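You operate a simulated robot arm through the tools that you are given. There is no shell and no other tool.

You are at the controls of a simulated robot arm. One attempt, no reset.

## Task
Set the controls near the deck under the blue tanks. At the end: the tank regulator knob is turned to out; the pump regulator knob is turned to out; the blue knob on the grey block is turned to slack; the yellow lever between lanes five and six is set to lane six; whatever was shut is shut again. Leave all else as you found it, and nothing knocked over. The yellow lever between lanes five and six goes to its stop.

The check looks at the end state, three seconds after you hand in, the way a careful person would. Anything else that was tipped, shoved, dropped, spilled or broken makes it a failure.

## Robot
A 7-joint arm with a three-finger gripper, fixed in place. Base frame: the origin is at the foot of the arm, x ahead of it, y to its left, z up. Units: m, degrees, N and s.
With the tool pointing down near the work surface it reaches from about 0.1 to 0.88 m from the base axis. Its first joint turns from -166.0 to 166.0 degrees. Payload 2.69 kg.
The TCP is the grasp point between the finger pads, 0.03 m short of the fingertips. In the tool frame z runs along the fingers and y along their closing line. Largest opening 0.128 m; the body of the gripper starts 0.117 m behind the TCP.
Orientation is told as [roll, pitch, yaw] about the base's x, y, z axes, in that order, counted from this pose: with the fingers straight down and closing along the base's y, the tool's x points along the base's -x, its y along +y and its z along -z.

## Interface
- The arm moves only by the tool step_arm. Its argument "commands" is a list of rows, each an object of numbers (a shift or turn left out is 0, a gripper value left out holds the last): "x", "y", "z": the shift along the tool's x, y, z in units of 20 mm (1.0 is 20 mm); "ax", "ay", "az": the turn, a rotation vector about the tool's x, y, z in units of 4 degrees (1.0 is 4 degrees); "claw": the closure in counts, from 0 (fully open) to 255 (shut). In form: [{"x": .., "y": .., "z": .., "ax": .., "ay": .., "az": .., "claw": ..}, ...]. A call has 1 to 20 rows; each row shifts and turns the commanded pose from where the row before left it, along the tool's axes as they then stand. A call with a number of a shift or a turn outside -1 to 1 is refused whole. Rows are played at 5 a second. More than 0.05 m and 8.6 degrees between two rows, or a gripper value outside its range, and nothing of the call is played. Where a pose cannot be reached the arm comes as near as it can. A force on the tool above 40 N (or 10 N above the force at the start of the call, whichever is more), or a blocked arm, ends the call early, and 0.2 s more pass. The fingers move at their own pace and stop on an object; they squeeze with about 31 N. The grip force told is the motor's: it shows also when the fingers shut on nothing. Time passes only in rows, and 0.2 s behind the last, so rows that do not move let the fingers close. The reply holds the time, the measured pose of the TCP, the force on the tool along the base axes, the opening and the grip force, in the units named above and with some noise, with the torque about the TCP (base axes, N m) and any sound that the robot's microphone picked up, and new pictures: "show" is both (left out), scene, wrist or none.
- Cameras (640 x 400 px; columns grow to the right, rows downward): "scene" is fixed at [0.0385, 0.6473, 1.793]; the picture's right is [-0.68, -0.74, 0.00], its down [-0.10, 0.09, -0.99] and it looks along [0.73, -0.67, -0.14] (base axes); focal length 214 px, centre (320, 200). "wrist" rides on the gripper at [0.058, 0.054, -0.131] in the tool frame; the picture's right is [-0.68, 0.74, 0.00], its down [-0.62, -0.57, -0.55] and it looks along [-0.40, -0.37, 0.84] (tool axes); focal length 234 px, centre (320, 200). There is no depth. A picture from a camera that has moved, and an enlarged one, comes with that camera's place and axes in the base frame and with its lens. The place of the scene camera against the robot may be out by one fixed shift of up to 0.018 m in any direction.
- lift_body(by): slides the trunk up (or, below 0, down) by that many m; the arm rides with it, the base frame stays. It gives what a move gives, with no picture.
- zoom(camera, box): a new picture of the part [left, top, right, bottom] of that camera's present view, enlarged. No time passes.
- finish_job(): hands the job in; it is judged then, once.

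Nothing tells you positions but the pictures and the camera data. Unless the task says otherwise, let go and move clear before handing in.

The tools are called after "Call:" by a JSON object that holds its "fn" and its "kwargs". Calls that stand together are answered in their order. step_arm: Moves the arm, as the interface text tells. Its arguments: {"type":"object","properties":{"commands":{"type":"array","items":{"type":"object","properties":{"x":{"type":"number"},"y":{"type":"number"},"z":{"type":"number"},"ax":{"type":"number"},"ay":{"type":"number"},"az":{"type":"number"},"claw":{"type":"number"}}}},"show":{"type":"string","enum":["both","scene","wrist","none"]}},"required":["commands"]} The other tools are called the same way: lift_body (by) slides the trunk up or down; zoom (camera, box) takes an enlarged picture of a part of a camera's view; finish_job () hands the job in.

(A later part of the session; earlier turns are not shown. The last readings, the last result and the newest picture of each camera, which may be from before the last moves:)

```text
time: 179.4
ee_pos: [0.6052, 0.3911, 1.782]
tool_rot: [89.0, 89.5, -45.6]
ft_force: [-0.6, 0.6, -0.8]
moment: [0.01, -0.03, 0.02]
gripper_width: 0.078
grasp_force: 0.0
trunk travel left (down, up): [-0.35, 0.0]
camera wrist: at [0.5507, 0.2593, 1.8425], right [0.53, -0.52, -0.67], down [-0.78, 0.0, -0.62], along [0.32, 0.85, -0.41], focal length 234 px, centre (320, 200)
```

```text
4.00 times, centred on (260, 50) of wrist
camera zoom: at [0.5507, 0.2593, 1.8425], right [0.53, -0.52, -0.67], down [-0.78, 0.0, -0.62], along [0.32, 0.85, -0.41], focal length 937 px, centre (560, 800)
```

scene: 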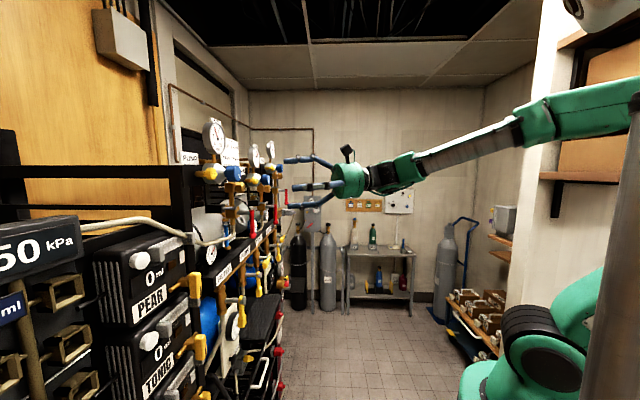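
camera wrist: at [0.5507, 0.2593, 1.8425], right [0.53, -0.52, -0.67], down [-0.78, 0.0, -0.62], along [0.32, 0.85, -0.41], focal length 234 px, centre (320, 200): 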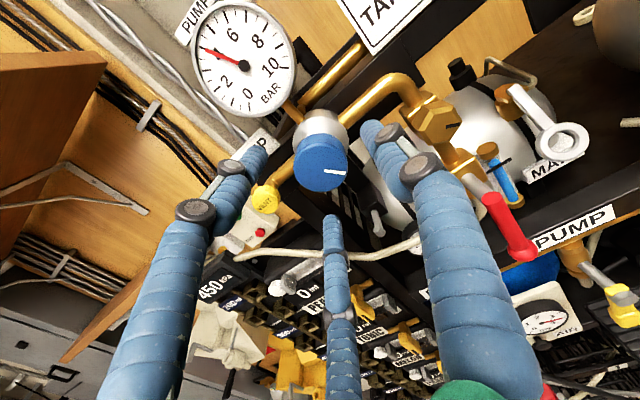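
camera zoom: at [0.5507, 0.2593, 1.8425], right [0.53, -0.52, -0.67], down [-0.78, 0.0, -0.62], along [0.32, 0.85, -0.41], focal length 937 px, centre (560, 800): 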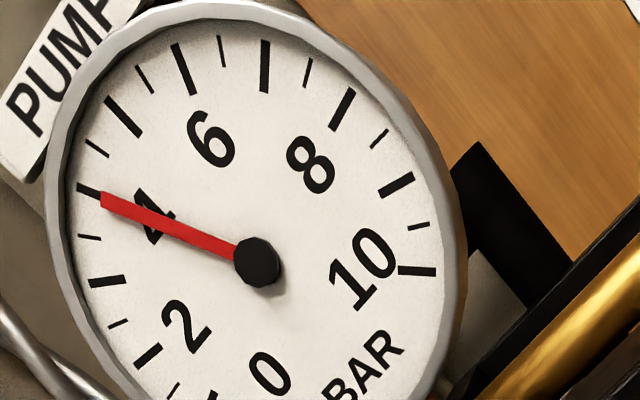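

The gauge reads 4 bar and the hand is centred on the PUMP knob. Advancing the last 3.5 cm and closing.

Call:
{"fn": "step_arm", "kwargs": {"commands": [{"z": 0.6}, {"z": 0.6}, {"z": 0.58}, {"z": 0}], "show": "wrist"}}

Call:
{"fn": "zoom", "kwargs": {"camera": "wrist", "box": [220, 80, 420, 220]}}

```text
time: 180.4
ee_pos: [0.6288, 0.4169, 1.7831]
tool_rot: [97.3, 89.6, -37.3]
ft_force: [0.4, 0.9, 0.1]
moment: [0.01, 0.04, 0.03]
gripper_width: 0.0782
grasp_force: 0.0
trunk travel left (down, up): [-0.35, 0.0]
camera wrist: at [0.5745, 0.2851, 1.8425], right [0.53, -0.52, -0.67], down [-0.78, 0.0, -0.62], along [0.32, 0.85, -0.41], focal length 234 px, centre (320, 200)
```

wrist: 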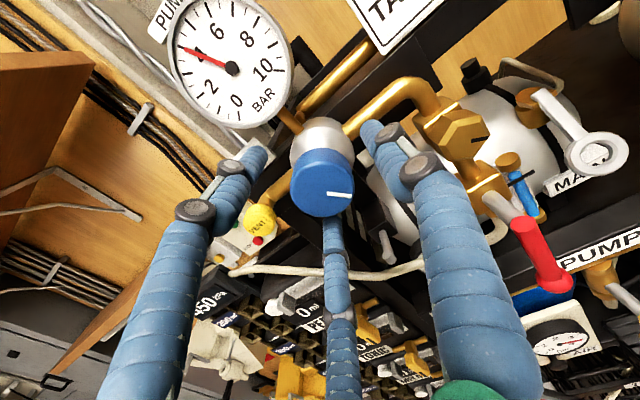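

```text
2.86 times, centred on (320, 150) of wrist
camera zoom: at [0.5745, 0.2851, 1.8425], right [0.53, -0.52, -0.67], down [-0.78, 0.0, -0.62], along [0.32, 0.85, -0.41], focal length 669 px, centre (320, 343)
```

zoom: 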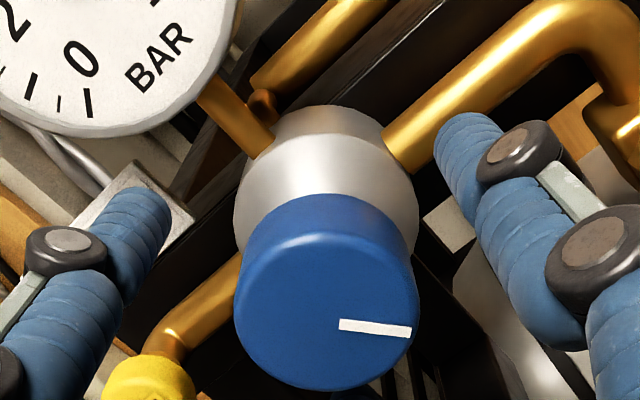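

Call:
{"fn": "step_arm", "kwargs": {"commands": [{"claw": 170}, {"claw": 255}, {"claw": 255}, {"claw": 255}], "show": "wrist"}}

Call:
{"fn": "step_arm", "kwargs": {"commands": [{"az": -0.75}, {"az": -0.75}, {"az": -0.75}, {"az": -0.75}], "show": "wrist"}}

Call:
{"fn": "zoom", "kwargs": {"camera": "wrist", "box": [160, 0, 420, 220]}}

```text
time: 181.4
ee_pos: [0.6283, 0.4156, 1.7793]
tool_rot: [76.0, 89.6, -58.4]
ft_force: [-5.1, -5.1, -15.1]
moment: [-0.34, 0.31, -0.12]
gripper_width: 0.0417
grasp_force: 45.0
trunk travel left (down, up): [-0.35, 0.0]
camera wrist: at [0.5745, 0.2847, 1.8409], right [0.53, -0.52, -0.67], down [-0.79, 0.0, -0.62], along [0.32, 0.85, -0.41], focal length 234 px, centre (320, 200)
```

wrist: 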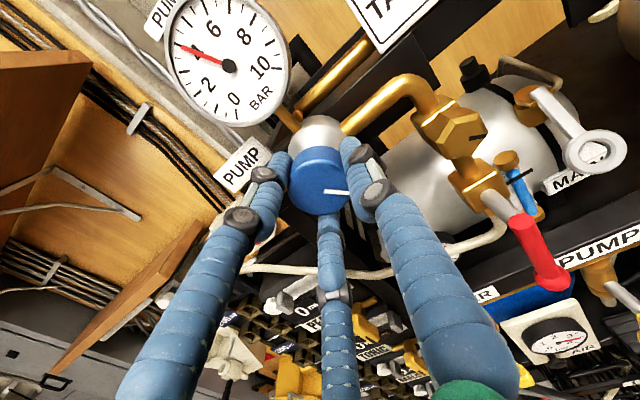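

```text
time: 182.4
ee_pos: [0.6284, 0.416, 1.7792]
tool_rot: [89.5, 77.5, -45.1]
ft_force: [-5.6, -4.6, -24.0]
moment: [-0.53, 0.54, 0.07]
gripper_width: 0.0417
grasp_force: 44.8
trunk travel left (down, up): [-0.35, 0.0]
camera wrist: at [0.565, 0.2941, 1.8507], right [0.62, -0.61, -0.5], down [-0.68, -0.1, -0.72], along [0.39, 0.79, -0.48], focal length 234 px, centre (320, 200)
```

wrist: 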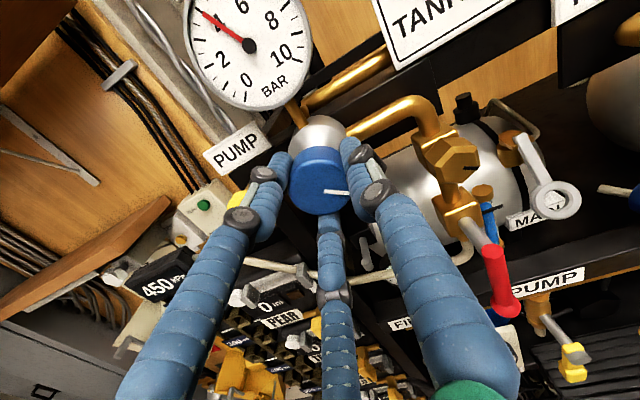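

```text
1.82 times, centred on (290, 110) of wrist
camera zoom: at [0.565, 0.2941, 1.8507], right [0.62, -0.61, -0.5], down [-0.68, -0.1, -0.72], along [0.39, 0.79, -0.48], focal length 426 px, centre (374, 364)
```

zoom: 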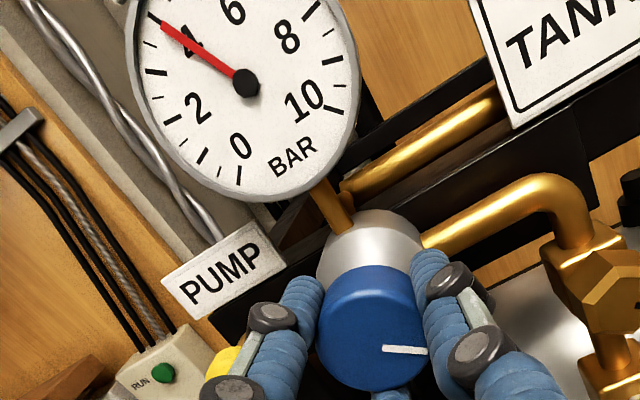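

The PUMP knob turns with the hand. I'll lower slightly to centre and continue counter-clockwise.

Call:
{"fn": "step_arm", "kwargs": {"commands": [{"x": -0.17, "y": -0.035}, {"az": -0.75}, {"az": -0.75}, {"az": -0.75}, {"az": -0.75}, {"az": -0.75}, {"az": -0.75}, {"az": -0.75}, {"az": -0.75}], "show": "none"}}

Call:
{"fn": "step_arm", "kwargs": {"commands": [{"az": -0.75}, {"az": -0.75}, {"az": -0.75}, {"az": -0.75}, {"az": -0.75}, {"az": -0.75}, {"az": -0.75}, {"az": -0.75}], "show": "wrist"}}

Call:
{"fn": "zoom", "kwargs": {"camera": "wrist", "box": [200, 0, 440, 220]}}

```text
time: 184.4
ee_pos: [0.6283, 0.4163, 1.7803]
tool_rot: [90.2, 53.5, -44.3]
ft_force: [7.6, 2.3, 3.1]
moment: [0.1, -0.06, -0.03]
gripper_width: 0.0419
grasp_force: 45.0
trunk travel left (down, up): [-0.35, 0.0]
```

```text
time: 186.2
ee_pos: [0.6276, 0.416, 1.7801]
tool_rot: [90.1, 29.5, -44.4]
ft_force: [10.9, 11.4, 19.4]
moment: [0.41, -0.39, 0.07]
gripper_width: 0.0416
grasp_force: 44.3
trunk travel left (down, up): [-0.35, 0.0]
camera wrist: at [0.519, 0.3389, 1.8568], right [0.68, -0.67, 0.31], down [-0.2, -0.57, -0.8], along [0.71, 0.48, -0.52], focal length 234 px, centre (320, 200)
```

wrist: 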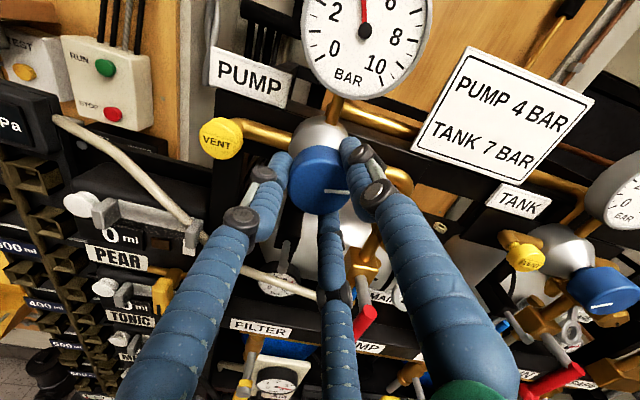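

```text
1.82 times, centred on (320, 110) of wrist
camera zoom: at [0.519, 0.3389, 1.8568], right [0.68, -0.67, 0.31], down [-0.2, -0.57, -0.8], along [0.71, 0.48, -0.52], focal length 426 px, centre (320, 364)
```

zoom: 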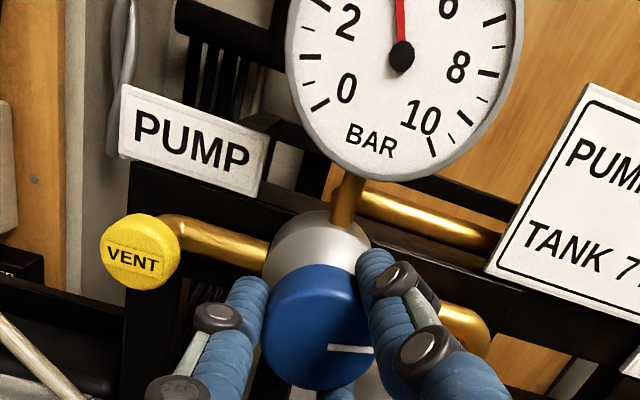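

Call:
{"fn": "step_arm", "kwargs": {"commands": [{"x": 0.06, "y": 0.1}, {"az": -0.75}, {"az": -0.75}, {"az": -0.75}, {"az": -0.75}, {"az": -0.75}, {"az": -0.75}, {"az": -0.75}, {"az": -0.75}], "show": "none"}}

Call:
{"fn": "step_arm", "kwargs": {"commands": [{"az": -0.75}, {"az": -0.75}, {"az": -0.75}, {"az": -0.75}, {"az": -0.75}, {"az": -0.75}, {"az": -0.75}, {"az": -0.75}], "show": "wrist"}}

Call:
{"fn": "zoom", "kwargs": {"camera": "wrist", "box": [200, 0, 440, 220]}}

```text
time: 188.2
ee_pos: [0.6285, 0.4159, 1.7796]
tool_rot: [90.0, 5.5, -44.5]
ft_force: [9.4, 6.0, 2.6]
moment: [0.14, -0.1, -0.19]
gripper_width: 0.0416
grasp_force: 45.0
trunk travel left (down, up): [-0.35, 0.0]
```

```text
time: 190.0
ee_pos: [0.6283, 0.4167, 1.78]
tool_rot: [90.0, -18.5, -44.6]
ft_force: [2.6, -4.9, -11.4]
moment: [-0.11, 0.14, -0.28]
gripper_width: 0.0419
grasp_force: 45.0
trunk travel left (down, up): [-0.35, 0.0]
camera wrist: at [0.4848, 0.3728, 1.8142], right [0.29, -0.29, 0.91], down [0.16, -0.93, -0.34], along [0.94, 0.24, -0.22], focal length 234 px, centre (320, 200)
```

wrist: 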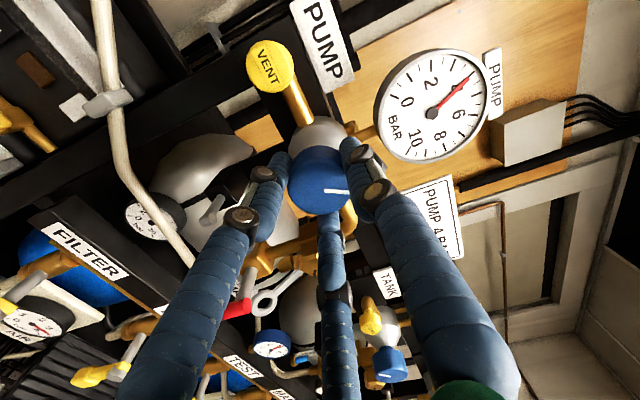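

```text
1.82 times, centred on (320, 110) of wrist
camera zoom: at [0.4848, 0.3728, 1.8142], right [0.29, -0.29, 0.91], down [0.16, -0.93, -0.34], along [0.94, 0.24, -0.22], focal length 426 px, centre (320, 364)
```

zoom: 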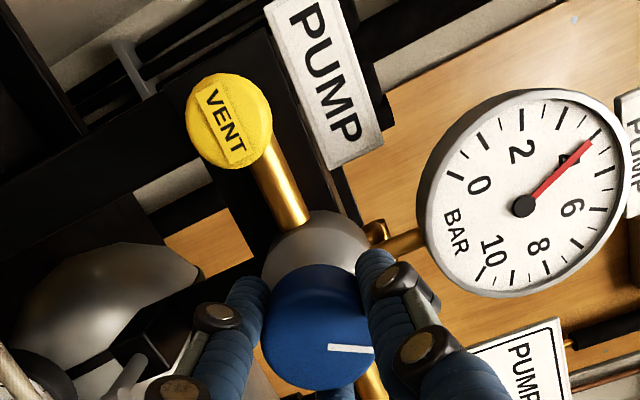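

Turned 108° so far, low force. Continuing.

Call:
{"fn": "step_arm", "kwargs": {"commands": [{"az": -0.75}, {"az": -0.75}, {"az": -0.75}, {"az": -0.75}, {"az": -0.75}, {"az": -0.75}, {"az": -0.75}, {"az": -0.75}], "show": "none"}}

Call:
{"fn": "step_arm", "kwargs": {"commands": [{"az": -0.75}, {"az": -0.75}, {"az": -0.75}, {"az": -0.75}, {"az": -0.75}, {"az": -0.75}, {"az": -0.75}, {"az": -0.75}], "show": "wrist"}}

Call:
{"fn": "zoom", "kwargs": {"camera": "wrist", "box": [220, 90, 420, 230]}}

```text
time: 191.8
ee_pos: [0.6283, 0.4163, 1.7787]
tool_rot: [90.0, -42.5, -44.5]
ft_force: [-2.0, -3.9, -17.0]
moment: [-0.29, 0.29, -0.03]
gripper_width: 0.042
grasp_force: 45.3
trunk travel left (down, up): [-0.35, 0.0]
```

```text
time: 193.6
ee_pos: [0.6279, 0.4168, 1.78]
tool_rot: [90.0, -66.5, -44.6]
ft_force: [0.1, -2.4, -17.1]
moment: [-0.06, 0.61, -0.13]
gripper_width: 0.0433
grasp_force: 45.4
trunk travel left (down, up): [-0.35, 0.0]
camera wrist: at [0.485, 0.3732, 1.7496], right [-0.29, 0.28, 0.91], down [0.16, -0.93, 0.34], along [0.94, 0.24, 0.22], focal length 234 px, centre (320, 200)
```

wrist: 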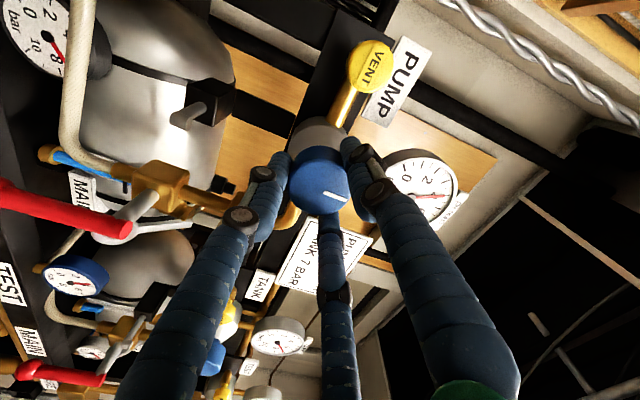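

```text
2.86 times, centred on (320, 160) of wrist
camera zoom: at [0.485, 0.3732, 1.7496], right [-0.29, 0.28, 0.91], down [0.16, -0.93, 0.34], along [0.94, 0.24, 0.22], focal length 669 px, centre (320, 314)
```

zoom: 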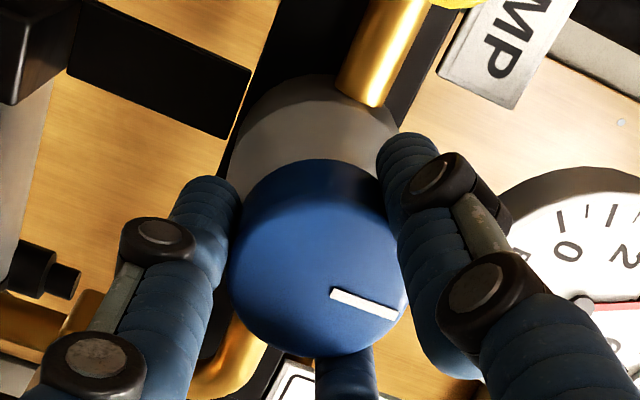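

The knob stopped following about 12° ago, with the pointer straight up and torque rising: that's the stop. I'll release and back off, then check it.

Call:
{"fn": "step_arm", "kwargs": {"commands": [{"claw": 100}, {"claw": 100}, {"z": -1}, {"z": -1}, {"z": -1}, {"z": -1}, {"z": -1}, {"z": -1}], "show": "wrist"}}

Call:
{"fn": "zoom", "kwargs": {"camera": "wrist", "box": [240, 40, 440, 180]}}

```text
time: 195.4
ee_pos: [0.5424, 0.3303, 1.7811]
tool_rot: [90.2, -66.5, -44.7]
ft_force: [0.6, 0.3, 0.4]
moment: [-0.06, -0.02, 0.04]
gripper_width: 0.0779
grasp_force: 0.1
trunk travel left (down, up): [-0.35, 0.0]
camera wrist: at [0.3993, 0.2867, 1.7497], right [-0.29, 0.28, 0.91], down [0.16, -0.93, 0.34], along [0.94, 0.24, 0.22], focal length 234 px, centre (320, 200)
```

wrist: 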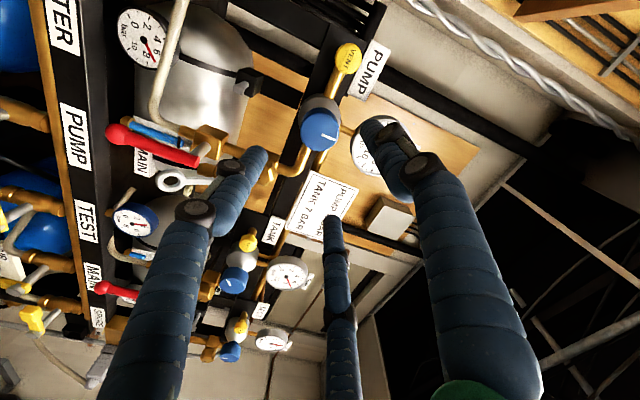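

```text
2.86 times, centred on (340, 110) of wrist
camera zoom: at [0.3993, 0.2867, 1.7497], right [-0.29, 0.28, 0.91], down [0.16, -0.93, 0.34], along [0.94, 0.24, 0.22], focal length 669 px, centre (263, 457)
```

zoom: 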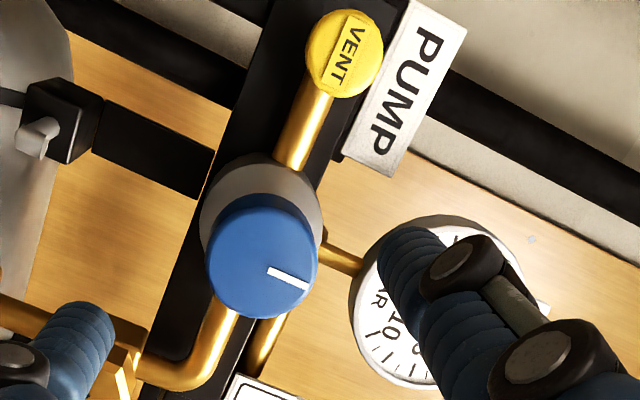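

The pump pointer is straight up and stays there. Now I'll roll the hand back and move along to the TANK regulator.

Call:
{"fn": "step_arm", "kwargs": {"commands": [{"az": 1}, {"az": 1}, {"az": 1}, {"az": 1}, {"az": 1}, {"az": 1}, {"az": 1}, {"az": 1}, {"az": 1}, {"az": 1}, {"az": 1}, {"az": 1}, {"az": 1}, {"az": 1}, {"az": 1}, {"az": 1}, {"az": 1}, {"az": 1}, {"az": 1}, {"az": 1}], "show": "none"}}

Call:
{"fn": "step_arm", "kwargs": {"commands": [{"az": 1}, {"az": 1}, {"az": 1}, {"az": 1}, {"az": 1}, {"az": 1}, {"az": 1}, {"az": 1}], "show": "wrist"}}

```text
time: 199.6
ee_pos: [0.5424, 0.3302, 1.7816]
tool_rot: [90.0, 13.5, -44.5]
ft_force: [-0.2, 1.3, 0.4]
moment: [-0.01, 0.01, 0.0]
gripper_width: 0.0778
grasp_force: 0.0
trunk travel left (down, up): [-0.35, 0.0]
```

```text
time: 201.4
ee_pos: [0.5435, 0.3309, 1.7808]
tool_rot: [90.1, 45.6, -44.5]
ft_force: [-0.3, 0.6, 1.0]
moment: [0.05, 0.02, 0.02]
gripper_width: 0.0776
grasp_force: 0.0
trunk travel left (down, up): [-0.35, 0.0]
camera wrist: at [0.4491, 0.2379, 1.8621], right [0.71, -0.7, 0.03], down [-0.37, -0.41, -0.84], along [0.6, 0.58, -0.55], focal length 234 px, centre (320, 200)
```

wrist: 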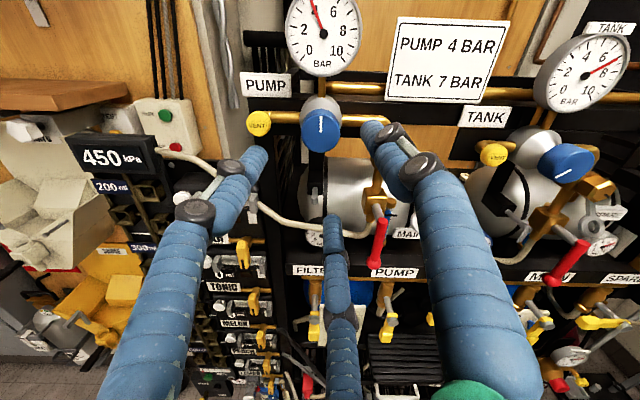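

Call:
{"fn": "zoom", "kwargs": {"camera": "wrist", "box": [240, 0, 440, 160]}}

Call:
{"fn": "zoom", "kwargs": {"camera": "wrist", "box": [460, 20, 640, 190]}}

```text
2.50 times, centred on (340, 80) of wrist
camera zoom: at [0.4491, 0.2379, 1.8621], right [0.71, -0.7, 0.03], down [-0.37, -0.41, -0.84], along [0.6, 0.58, -0.55], focal length 585 px, centre (270, 500)
```

zoom: 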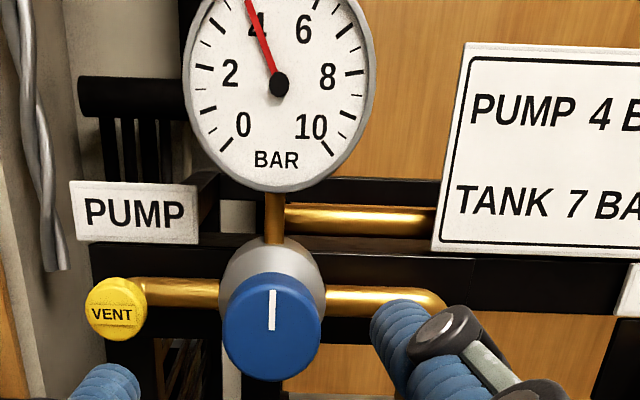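

```text
2.35 times, centred on (550, 105) of wrist
camera zoom: at [0.4491, 0.2379, 1.8621], right [0.71, -0.7, 0.03], down [-0.37, -0.41, -0.84], along [0.6, 0.58, -0.55], focal length 551 px, centre (-221, 424)
```

zoom: 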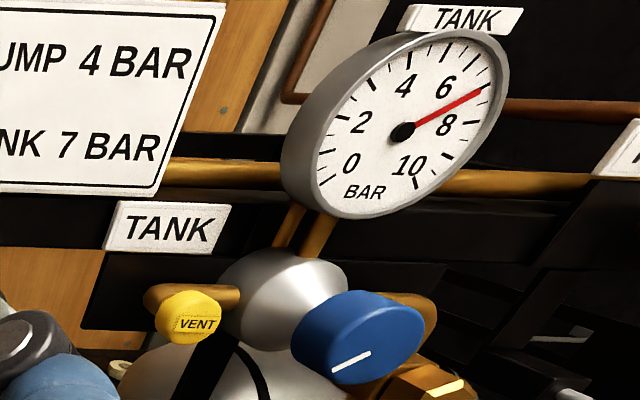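

The pump knob's pointer is straight up. The tank gauge shows 7 bar with its pointer lower-left. I'll move along the rack to it.

Call:
{"fn": "step_arm", "kwargs": {"commands": [{"x": -0.678, "y": 0.735}, {"x": -0.678, "y": 0.735}, {"x": -0.678, "y": 0.735}, {"x": -0.678, "y": 0.735}, {"x": -0.678, "y": 0.735}, {"x": -0.678, "y": 0.735}, {"x": -0.678, "y": 0.735}, {"x": -0.678, "y": 0.735}, {"x": -0.678, "y": 0.735}, {"x": -0.678, "y": 0.735}, {"x": -0.678, "y": 0.735}, {"x": -0.678, "y": 0.735}, {"x": -0.678, "y": 0.735}, {"x": -0.678, "y": 0.735}], "show": "both"}}

Call:
{"fn": "zoom", "kwargs": {"camera": "wrist", "box": [260, 20, 440, 170]}}

```text
time: 204.4
ee_pos: [0.7429, 0.1332, 1.7895]
tool_rot: [90.1, 45.6, -44.5]
ft_force: [0.2, 0.1, -0.4]
moment: [0.06, -0.02, 0.03]
gripper_width: 0.0781
grasp_force: 0.1
trunk travel left (down, up): [-0.35, 0.0]
camera wrist: at [0.6494, 0.0404, 1.8711], right [0.71, -0.7, 0.03], down [-0.37, -0.41, -0.84], along [0.6, 0.58, -0.55], focal length 234 px, centre (320, 200)
```

scene: 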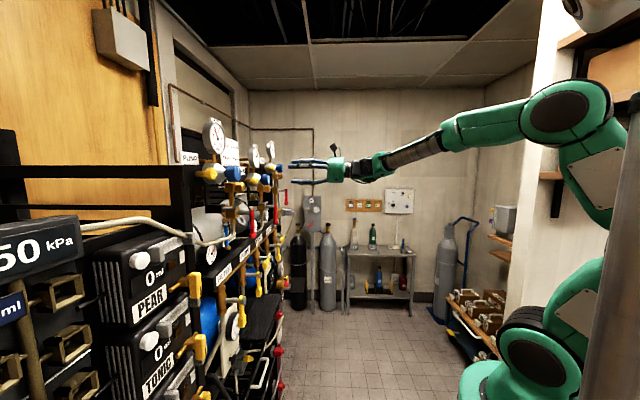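
wrist: 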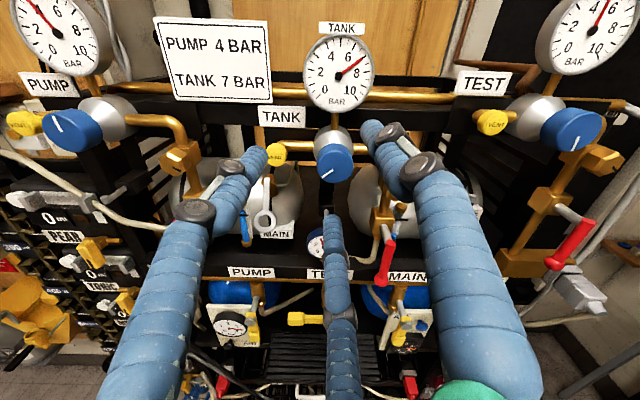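

```text
2.67 times, centred on (350, 95) of wrist
camera zoom: at [0.6494, 0.0404, 1.8711], right [0.71, -0.7, 0.03], down [-0.37, -0.41, -0.84], along [0.6, 0.58, -0.55], focal length 624 px, centre (240, 480)
```

zoom: 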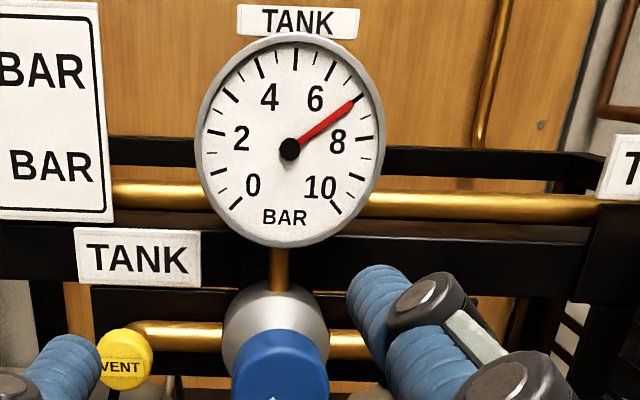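

Call:
{"fn": "step_arm", "kwargs": {"commands": [{"az": 1}, {"az": 1}, {"az": 1}, {"az": 1}, {"az": 1}, {"az": 1}, {"az": 1}, {"az": 1}, {"az": 1}, {"az": 1}, {"az": 1}], "show": "wrist"}}

Call:
{"fn": "zoom", "kwargs": {"camera": "wrist", "box": [220, 80, 420, 220]}}

```text
time: 206.8
ee_pos: [0.7424, 0.1345, 1.7892]
tool_rot: [99.9, 89.6, -34.6]
ft_force: [0.2, -0.4, 0.0]
moment: [0.0, 0.0, 0.04]
gripper_width: 0.0777
grasp_force: 0.0
trunk travel left (down, up): [-0.35, 0.0]
camera wrist: at [0.689, 0.0021, 1.8499], right [0.53, -0.52, -0.67], down [-0.78, 0.0, -0.62], along [0.32, 0.85, -0.41], focal length 234 px, centre (320, 200)
```

wrist: 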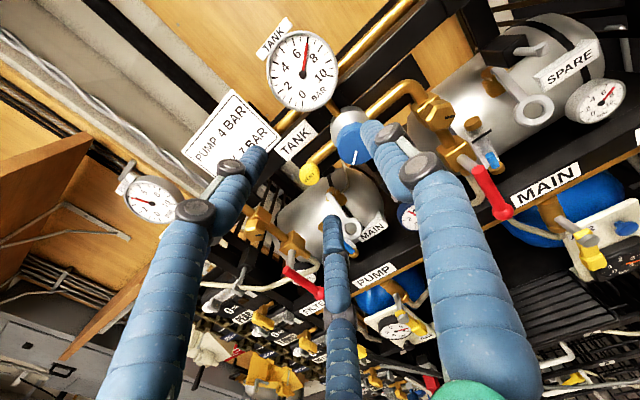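

```text
2.86 times, centred on (320, 150) of wrist
camera zoom: at [0.689, 0.0021, 1.8499], right [0.53, -0.52, -0.67], down [-0.78, 0.0, -0.62], along [0.32, 0.85, -0.41], focal length 669 px, centre (320, 343)
```

zoom: 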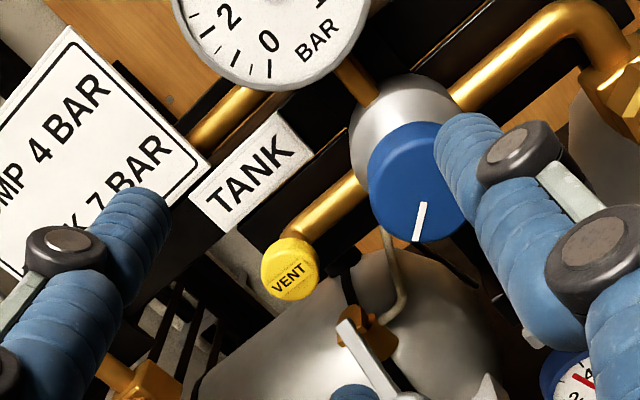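

Call:
{"fn": "step_arm", "kwargs": {"commands": [{"x": -0.45, "y": 0.24, "z": 0.5}, {"x": -0.45, "y": 0.24, "z": 0.5}, {"x": -0.45, "y": 0.24, "z": 0.6}, {"x": -0.45, "y": 0.24, "z": 0.6}, {"z": 0.95}, {"z": 0.95}], "show": "wrist"}}

Call:
{"fn": "zoom", "kwargs": {"camera": "wrist", "box": [220, 80, 420, 220]}}

```text
time: 208.2
ee_pos: [0.815, 0.1783, 1.754]
tool_rot: [94.4, 89.6, -39.9]
ft_force: [0.8, 0.2, 0.2]
moment: [0.02, -0.03, 0.0]
gripper_width: 0.0778
grasp_force: 0.1
trunk travel left (down, up): [-0.35, 0.0]
camera wrist: at [0.7608, 0.0462, 1.8143], right [0.53, -0.52, -0.67], down [-0.78, 0.0, -0.62], along [0.32, 0.85, -0.41], focal length 234 px, centre (320, 200)
```

wrist: 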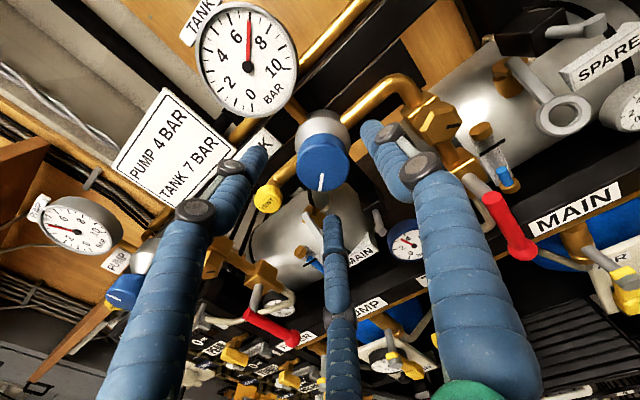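

```text
2.86 times, centred on (320, 150) of wrist
camera zoom: at [0.7608, 0.0462, 1.8143], right [0.53, -0.52, -0.67], down [-0.78, 0.0, -0.62], along [0.32, 0.85, -0.41], focal length 669 px, centre (320, 343)
```

zoom: 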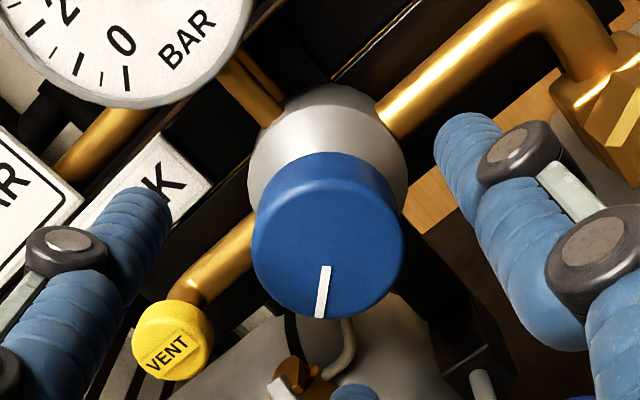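

Call:
{"fn": "step_arm", "kwargs": {"commands": [{"z": 0.6, "x": -0.08, "y": 0.08}, {"z": 0.6}, {"z": 0.6}, {"z": 0}], "show": "none"}}

Call:
{"fn": "step_arm", "kwargs": {"commands": [{"claw": 170}, {"claw": 255}, {"claw": 255}, {"claw": 255}], "show": "wrist"}}

Call:
{"fn": "zoom", "kwargs": {"camera": "wrist", "box": [220, 80, 420, 220]}}

```text
time: 209.2
ee_pos: [0.8411, 0.2018, 1.7507]
tool_rot: [96.1, 89.6, -38.4]
ft_force: [1.1, 0.6, -0.1]
moment: [0.01, -0.06, 0.01]
gripper_width: 0.0778
grasp_force: 0.1
trunk travel left (down, up): [-0.35, 0.0]
```

```text
time: 210.2
ee_pos: [0.8394, 0.2021, 1.7501]
tool_rot: [80.3, 89.6, -54.2]
ft_force: [-16.3, 4.6, -17.7]
moment: [-0.35, 0.32, 0.8]
gripper_width: 0.0421
grasp_force: 44.9
trunk travel left (down, up): [-0.35, 0.0]
camera wrist: at [0.7859, 0.0713, 1.8108], right [0.53, -0.52, -0.67], down [-0.79, 0.0, -0.62], along [0.32, 0.85, -0.41], focal length 234 px, centre (320, 200)
```

wrist: 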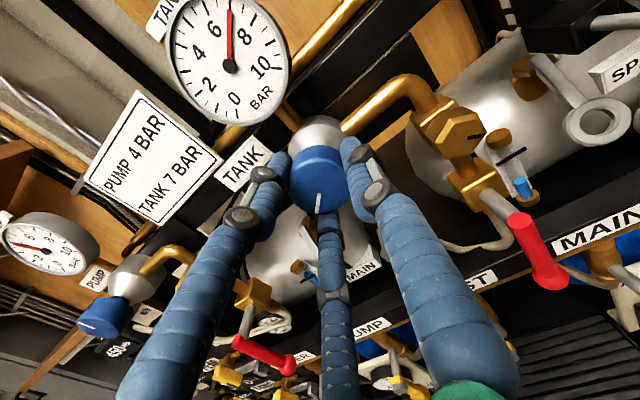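

```text
2.86 times, centred on (320, 150) of wrist
camera zoom: at [0.7859, 0.0713, 1.8108], right [0.53, -0.52, -0.67], down [-0.79, 0.0, -0.62], along [0.32, 0.85, -0.41], focal length 669 px, centre (320, 343)
```

zoom: 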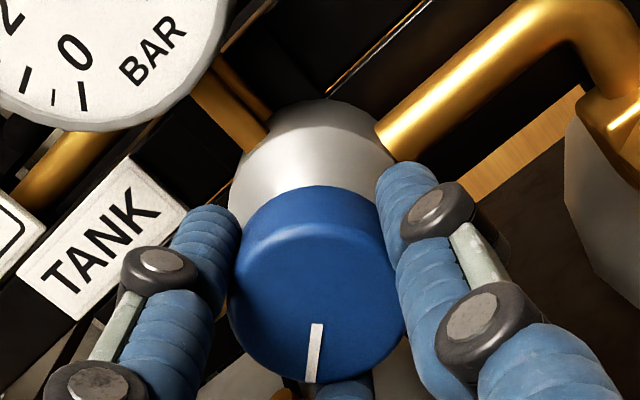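

Call:
{"fn": "step_arm", "kwargs": {"commands": [{"x": -0.12, "y": -0.12}, {"az": -0.75}, {"az": -0.75}, {"az": -0.75}, {"az": -0.75}, {"az": -0.75}, {"az": -0.75}, {"az": -0.75}, {"az": -0.75}], "show": "none"}}

Call:
{"fn": "step_arm", "kwargs": {"commands": [{"az": -0.75}, {"az": -0.75}, {"az": -0.75}, {"az": -0.75}, {"az": -0.75}, {"az": -0.75}, {"az": -0.75}, {"az": -0.75}], "show": "wrist"}}

Call:
{"fn": "zoom", "kwargs": {"camera": "wrist", "box": [220, 80, 420, 220]}}

```text
time: 212.2
ee_pos: [0.8402, 0.2029, 1.7506]
tool_rot: [90.3, 65.6, -44.3]
ft_force: [5.6, -9.5, -1.4]
moment: [-0.13, 0.12, -0.75]
gripper_width: 0.0419
grasp_force: 45.5
trunk travel left (down, up): [-0.35, 0.0]
```

```text
time: 214.0
ee_pos: [0.8394, 0.2027, 1.7513]
tool_rot: [90.1, 41.5, -44.6]
ft_force: [2.4, -9.5, 4.4]
moment: [-0.09, 0.1, -0.33]
gripper_width: 0.0418
grasp_force: 45.1
trunk travel left (down, up): [-0.35, 0.0]
camera wrist: at [0.7417, 0.1145, 1.8304], right [0.71, -0.7, 0.1], down [-0.32, -0.45, -0.83], along [0.63, 0.56, -0.54], focal length 234 px, centre (320, 200)
```

wrist: 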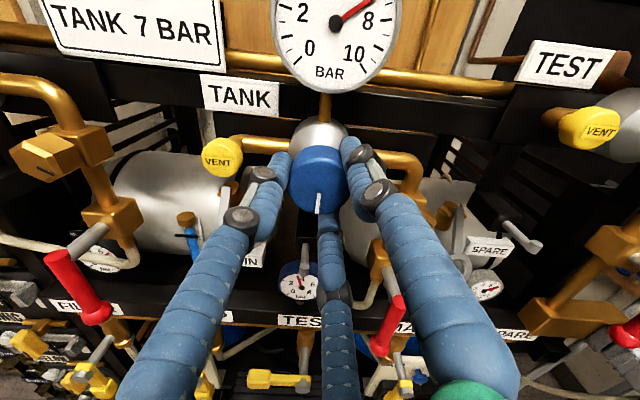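

```text
2.86 times, centred on (320, 150) of wrist
camera zoom: at [0.7417, 0.1145, 1.8304], right [0.71, -0.7, 0.1], down [-0.32, -0.45, -0.83], along [0.63, 0.56, -0.54], focal length 669 px, centre (320, 343)
```

zoom: 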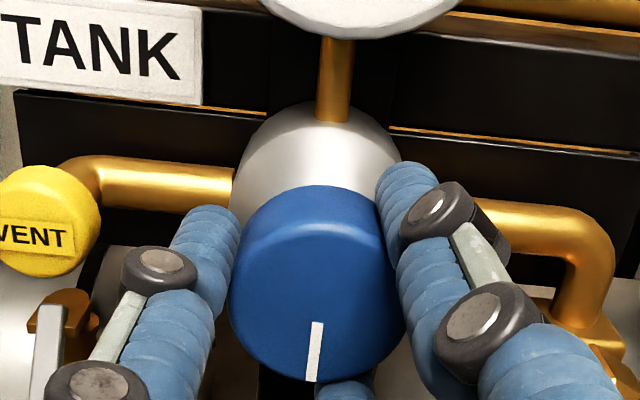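

The TANK knob follows nicely (pointer now straight down, forces low). Continuing.

Call:
{"fn": "step_arm", "kwargs": {"commands": [{"az": -0.75}, {"az": -0.75}, {"az": -0.75}, {"az": -0.75}, {"az": -0.75}, {"az": -0.75}, {"az": -0.75}, {"az": -0.75}, {"az": -0.75}, {"az": -0.75}], "show": "none"}}

Call:
{"fn": "step_arm", "kwargs": {"commands": [{"az": -0.75}, {"az": -0.75}, {"az": -0.75}, {"az": -0.75}, {"az": -0.75}, {"az": -0.75}, {"az": -0.75}, {"az": -0.75}, {"az": -0.75}, {"az": -0.75}], "show": "none"}}

Call:
{"fn": "step_arm", "kwargs": {"commands": [{"az": -0.75}, {"az": -0.75}, {"az": -0.75}, {"az": -0.75}, {"az": -0.75}, {"az": -0.75}, {"az": -0.75}, {"az": -0.75}], "show": "wrist"}}

Call:
{"fn": "zoom", "kwargs": {"camera": "wrist", "box": [220, 80, 420, 220]}}

```text
time: 216.2
ee_pos: [0.8404, 0.2036, 1.7495]
tool_rot: [90.1, 11.5, -44.6]
ft_force: [6.7, -9.2, 6.7]
moment: [0.01, -0.02, -0.13]
gripper_width: 0.0422
grasp_force: 45.5
trunk travel left (down, up): [-0.35, 0.0]
```

```text
time: 218.4
ee_pos: [0.8383, 0.2034, 1.7501]
tool_rot: [90.1, -18.5, -44.6]
ft_force: [11.5, -4.2, 12.4]
moment: [0.3, -0.3, -0.28]
gripper_width: 0.042
grasp_force: 44.3
trunk travel left (down, up): [-0.35, 0.0]
```

```text
time: 220.2
ee_pos: [0.8399, 0.2034, 1.75]
tool_rot: [90.3, -42.5, -44.7]
ft_force: [10.3, -4.1, 13.0]
moment: [0.29, -0.26, -0.34]
gripper_width: 0.0421
grasp_force: 45.0
trunk travel left (down, up): [-0.35, 0.0]
camera wrist: at [0.691, 0.1646, 1.7514], right [0.0, 0.0, 1.0], down [0.21, -0.98, 0.0], along [0.98, 0.21, 0.0], focal length 234 px, centre (320, 200)
```

wrist: 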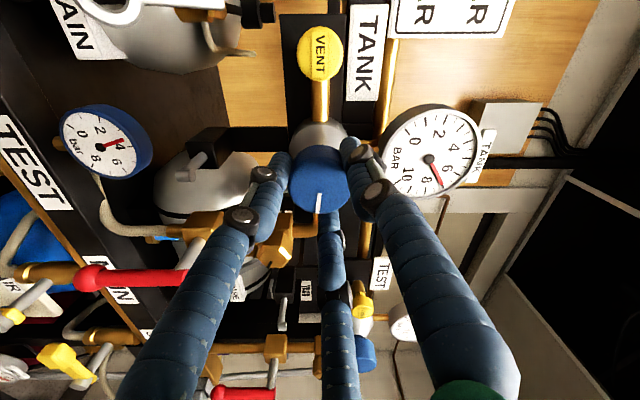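

```text
2.86 times, centred on (320, 150) of wrist
camera zoom: at [0.691, 0.1646, 1.7514], right [0.0, 0.0, 1.0], down [0.21, -0.98, 0.0], along [0.98, 0.21, 0.0], focal length 669 px, centre (320, 343)
```

zoom: 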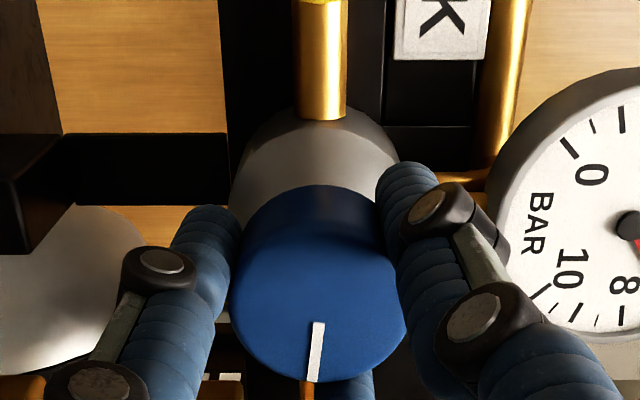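

Call:
{"fn": "step_arm", "kwargs": {"commands": [{"az": -0.75}, {"az": -0.75}, {"az": -0.75}, {"az": -0.75}, {"az": -0.75}, {"az": -0.75}, {"az": -0.75}, {"az": -0.75}], "show": "none"}}

Call:
{"fn": "step_arm", "kwargs": {"commands": [{"az": -0.75}, {"az": -0.75}, {"az": -0.75}, {"az": -0.75}, {"az": -0.75}, {"az": -0.75}, {"az": -0.75}, {"az": -0.75}], "show": "wrist"}}

Call:
{"fn": "zoom", "kwargs": {"camera": "wrist", "box": [220, 80, 420, 220]}}

```text
time: 222.0
ee_pos: [0.8395, 0.2032, 1.75]
tool_rot: [90.2, -66.6, -44.9]
ft_force: [8.4, -4.7, 11.7]
moment: [0.24, -0.17, -0.21]
gripper_width: 0.042
grasp_force: 45.7
trunk travel left (down, up): [-0.35, 0.0]
```

```text
time: 223.8
ee_pos: [0.8395, 0.2035, 1.75]
tool_rot: [-99.8, -89.5, 145.1]
ft_force: [4.8, -4.7, 9.5]
moment: [-0.03, 0.01, -0.29]
gripper_width: 0.042
grasp_force: 44.7
trunk travel left (down, up): [-0.35, 0.0]
camera wrist: at [0.7097, 0.1463, 1.6925], right [-0.53, 0.52, 0.67], down [0.01, -0.78, 0.62], along [0.85, 0.34, 0.41], focal length 234 px, centre (320, 200)
```

wrist: 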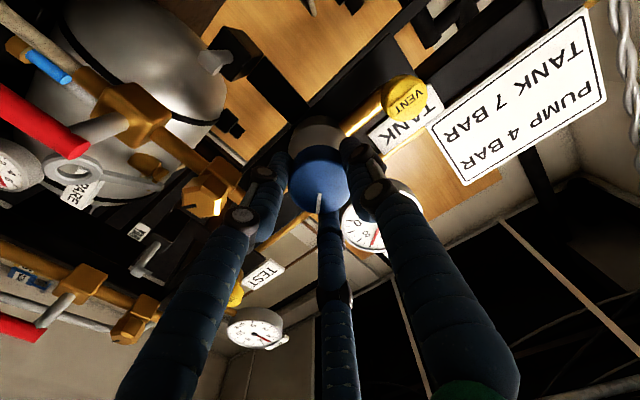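

```text
2.86 times, centred on (320, 150) of wrist
camera zoom: at [0.7097, 0.1463, 1.6925], right [-0.53, 0.52, 0.67], down [0.01, -0.78, 0.62], along [0.85, 0.34, 0.41], focal length 669 px, centre (320, 343)
```

zoom: 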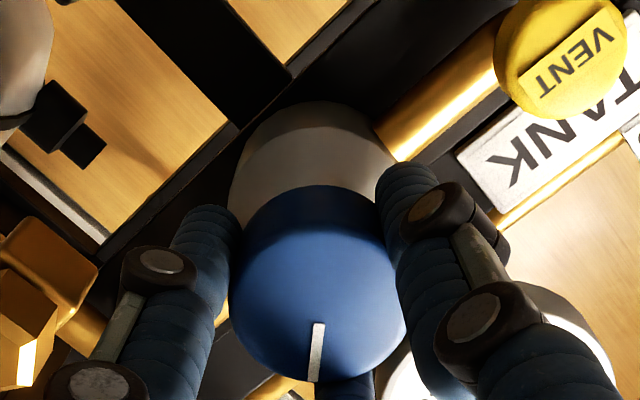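

Call:
{"fn": "step_arm", "kwargs": {"commands": [{"az": -0.75}, {"az": -0.75}, {"az": -0.75}, {"az": -0.75}, {"az": -0.75}, {"az": -0.75}, {"az": -0.75}, {"az": -0.75}], "show": "none"}}

Call:
{"fn": "step_arm", "kwargs": {"commands": [{"az": -0.75}, {"az": -0.75}, {"az": -0.75}, {"az": -0.75}, {"az": -0.75}, {"az": -0.75}, {"az": -0.75}], "show": "wrist"}}

Call:
{"fn": "zoom", "kwargs": {"camera": "wrist", "box": [220, 80, 420, 220]}}

```text
time: 225.6
ee_pos: [0.8387, 0.2029, 1.7495]
tool_rot: [-90.2, -65.5, 135.5]
ft_force: [4.7, -4.9, 7.5]
moment: [0.14, -0.13, -0.01]
gripper_width: 0.0421
grasp_force: 44.9
trunk travel left (down, up): [-0.35, 0.0]
```

```text
time: 227.2
ee_pos: [0.8376, 0.203, 1.7501]
tool_rot: [-90.2, -44.5, 135.5]
ft_force: [4.0, -4.9, 8.5]
moment: [0.3, -0.32, 0.01]
gripper_width: 0.0418
grasp_force: 44.9
trunk travel left (down, up): [-0.35, 0.0]
camera wrist: at [0.7505, 0.1063, 1.6721], right [-0.71, 0.7, -0.05], down [-0.42, -0.36, 0.83], along [0.57, 0.61, 0.55], focal length 234 px, centre (320, 200)
```

wrist: 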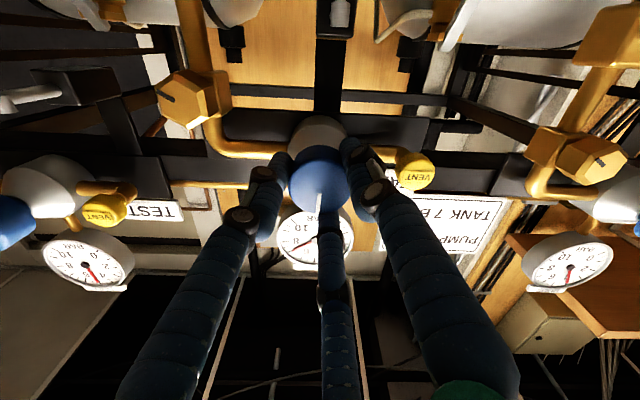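

```text
2.86 times, centred on (320, 150) of wrist
camera zoom: at [0.7505, 0.1063, 1.6721], right [-0.71, 0.7, -0.05], down [-0.42, -0.36, 0.83], along [0.57, 0.61, 0.55], focal length 669 px, centre (320, 343)
```

zoom: 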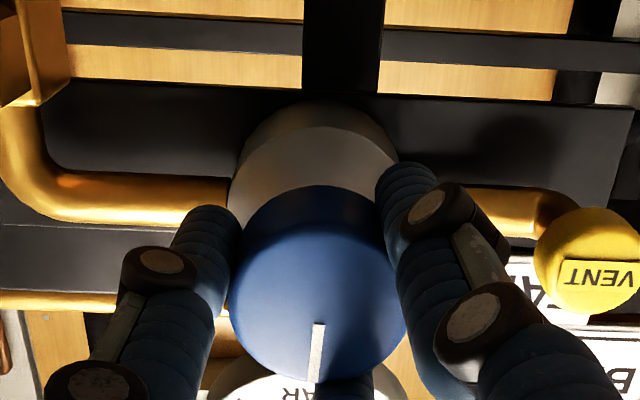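

The pointer is now about straight up. I'll turn a little more to feel for the stop.

Call:
{"fn": "step_arm", "kwargs": {"commands": [{"az": -0.75}, {"az": -0.75}, {"az": -0.75}, {"az": -0.75}, {"az": -0.75}], "show": "wrist"}}

Call:
{"fn": "zoom", "kwargs": {"camera": "wrist", "box": [220, 80, 420, 220]}}

```text
time: 228.4
ee_pos: [0.8398, 0.2035, 1.7494]
tool_rot: [-90.1, -29.6, 135.5]
ft_force: [7.6, -4.7, 11.3]
moment: [0.71, 0.33, -0.24]
gripper_width: 0.0434
grasp_force: 45.2
trunk travel left (down, up): [-0.35, 0.0]
camera wrist: at [0.7651, 0.0919, 1.6756], right [-0.68, 0.67, -0.31], down [-0.57, -0.21, 0.79], along [0.47, 0.71, 0.52], focal length 234 px, centre (320, 200)
```

wrist: 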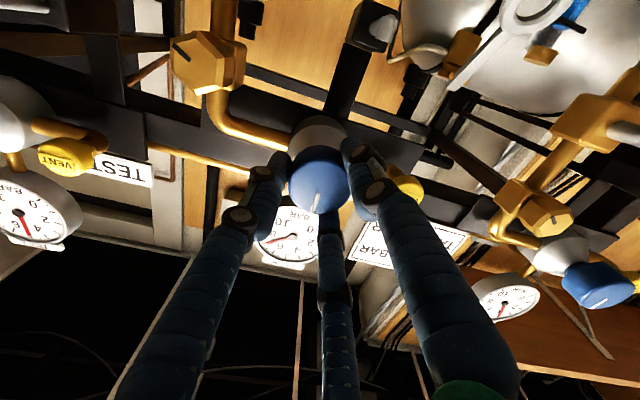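

```text
2.86 times, centred on (320, 150) of wrist
camera zoom: at [0.7651, 0.0919, 1.6756], right [-0.68, 0.67, -0.31], down [-0.57, -0.21, 0.79], along [0.47, 0.71, 0.52], focal length 669 px, centre (320, 343)
```

zoom: 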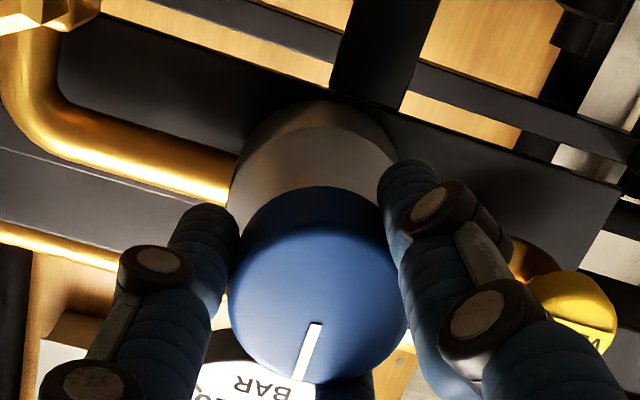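

Torque is up and the pointer slips in the hand while pointing straight up: the TANK stop is reached. I'll release, back away and verify everything.

Call:
{"fn": "step_arm", "kwargs": {"commands": [{"claw": 100}, {"claw": 100}, {"z": -1}, {"z": -1}, {"z": -1}, {"z": -1}, {"z": -1}, {"z": -1}, {"z": -1}], "show": "none"}}

Call:
{"fn": "step_arm", "kwargs": {"commands": [{"az": 1}, {"az": 1}, {"az": 1}, {"az": 1}, {"az": 1}, {"az": 1}, {"az": 1}, {"az": 1}, {"az": 1}, {"az": 1}, {"az": 1}, {"az": 1}, {"az": 1}, {"az": 1}, {"az": 1}, {"az": 1}, {"az": 1}, {"az": 1}, {"az": 1}, {"az": 1}], "show": "none"}}

Call:
{"fn": "step_arm", "kwargs": {"commands": [{"az": 1}, {"az": 1}, {"az": 1}, {"az": 1}, {"az": 1}, {"az": 1}, {"az": 1}, {"az": 1}, {"az": 1}, {"az": 1}, {"az": 1}, {"az": 1}, {"az": 1}, {"az": 1}, {"az": 1}, {"az": 1}, {"az": 1}, {"az": 1}, {"az": 1}, {"az": 1}], "show": "none"}}

Call:
{"fn": "step_arm", "kwargs": {"commands": [{"az": 1}, {"az": 1}, {"az": 1}, {"az": 1}, {"az": 1}, {"az": 1}, {"az": 1}, {"az": 1}, {"x": 0.678, "y": -0.735}, {"x": 0.678, "y": -0.735}, {"x": 0.678, "y": -0.735}, {"x": 0.678, "y": -0.735}, {"x": 0.678, "y": -0.735}], "show": "both"}}

```text
time: 230.4
ee_pos: [0.7404, 0.1031, 1.7489]
tool_rot: [-90.1, -29.7, 135.6]
ft_force: [0.2, -0.1, 0.2]
moment: [0.01, 0.01, -0.02]
gripper_width: 0.078
grasp_force: 0.1
trunk travel left (down, up): [-0.35, 0.0]
```

```text
time: 234.6
ee_pos: [0.7407, 0.1038, 1.7492]
tool_rot: [90.2, -70.3, -44.7]
ft_force: [-0.2, 0.9, 0.8]
moment: [0.03, 0.0, 0.02]
gripper_width: 0.0779
grasp_force: 0.0
trunk travel left (down, up): [-0.35, 0.0]
```

```text
time: 238.8
ee_pos: [0.7406, 0.1049, 1.7492]
tool_rot: [90.1, 9.6, -44.6]
ft_force: [0.2, 0.2, 0.0]
moment: [0.0, 0.02, 0.01]
gripper_width: 0.0777
grasp_force: 0.0
trunk travel left (down, up): [-0.35, 0.0]
```

```text
time: 241.6
ee_pos: [0.6686, 0.1752, 1.7399]
tool_rot: [90.1, 41.5, -44.5]
ft_force: [0.4, 0.6, -0.1]
moment: [0.0, -0.02, -0.02]
gripper_width: 0.0777
grasp_force: 0.0
trunk travel left (down, up): [-0.35, 0.0]
camera wrist: at [0.5703, 0.0859, 1.8205], right [0.71, -0.7, 0.1], down [-0.32, -0.45, -0.83], along [0.63, 0.56, -0.54], focal length 234 px, centre (320, 200)
```

scene: 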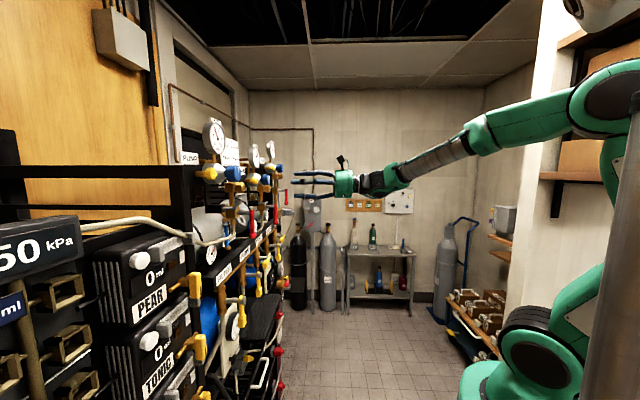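
wrist: 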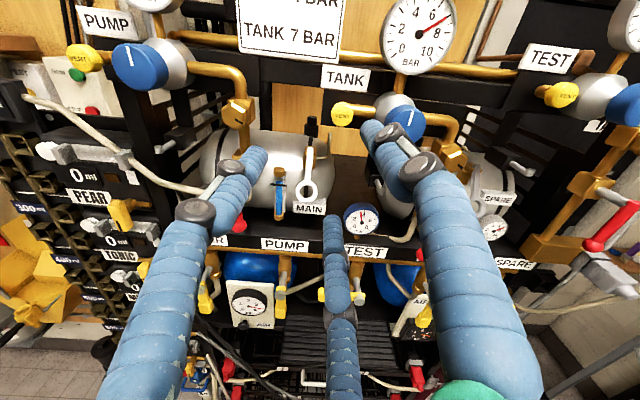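

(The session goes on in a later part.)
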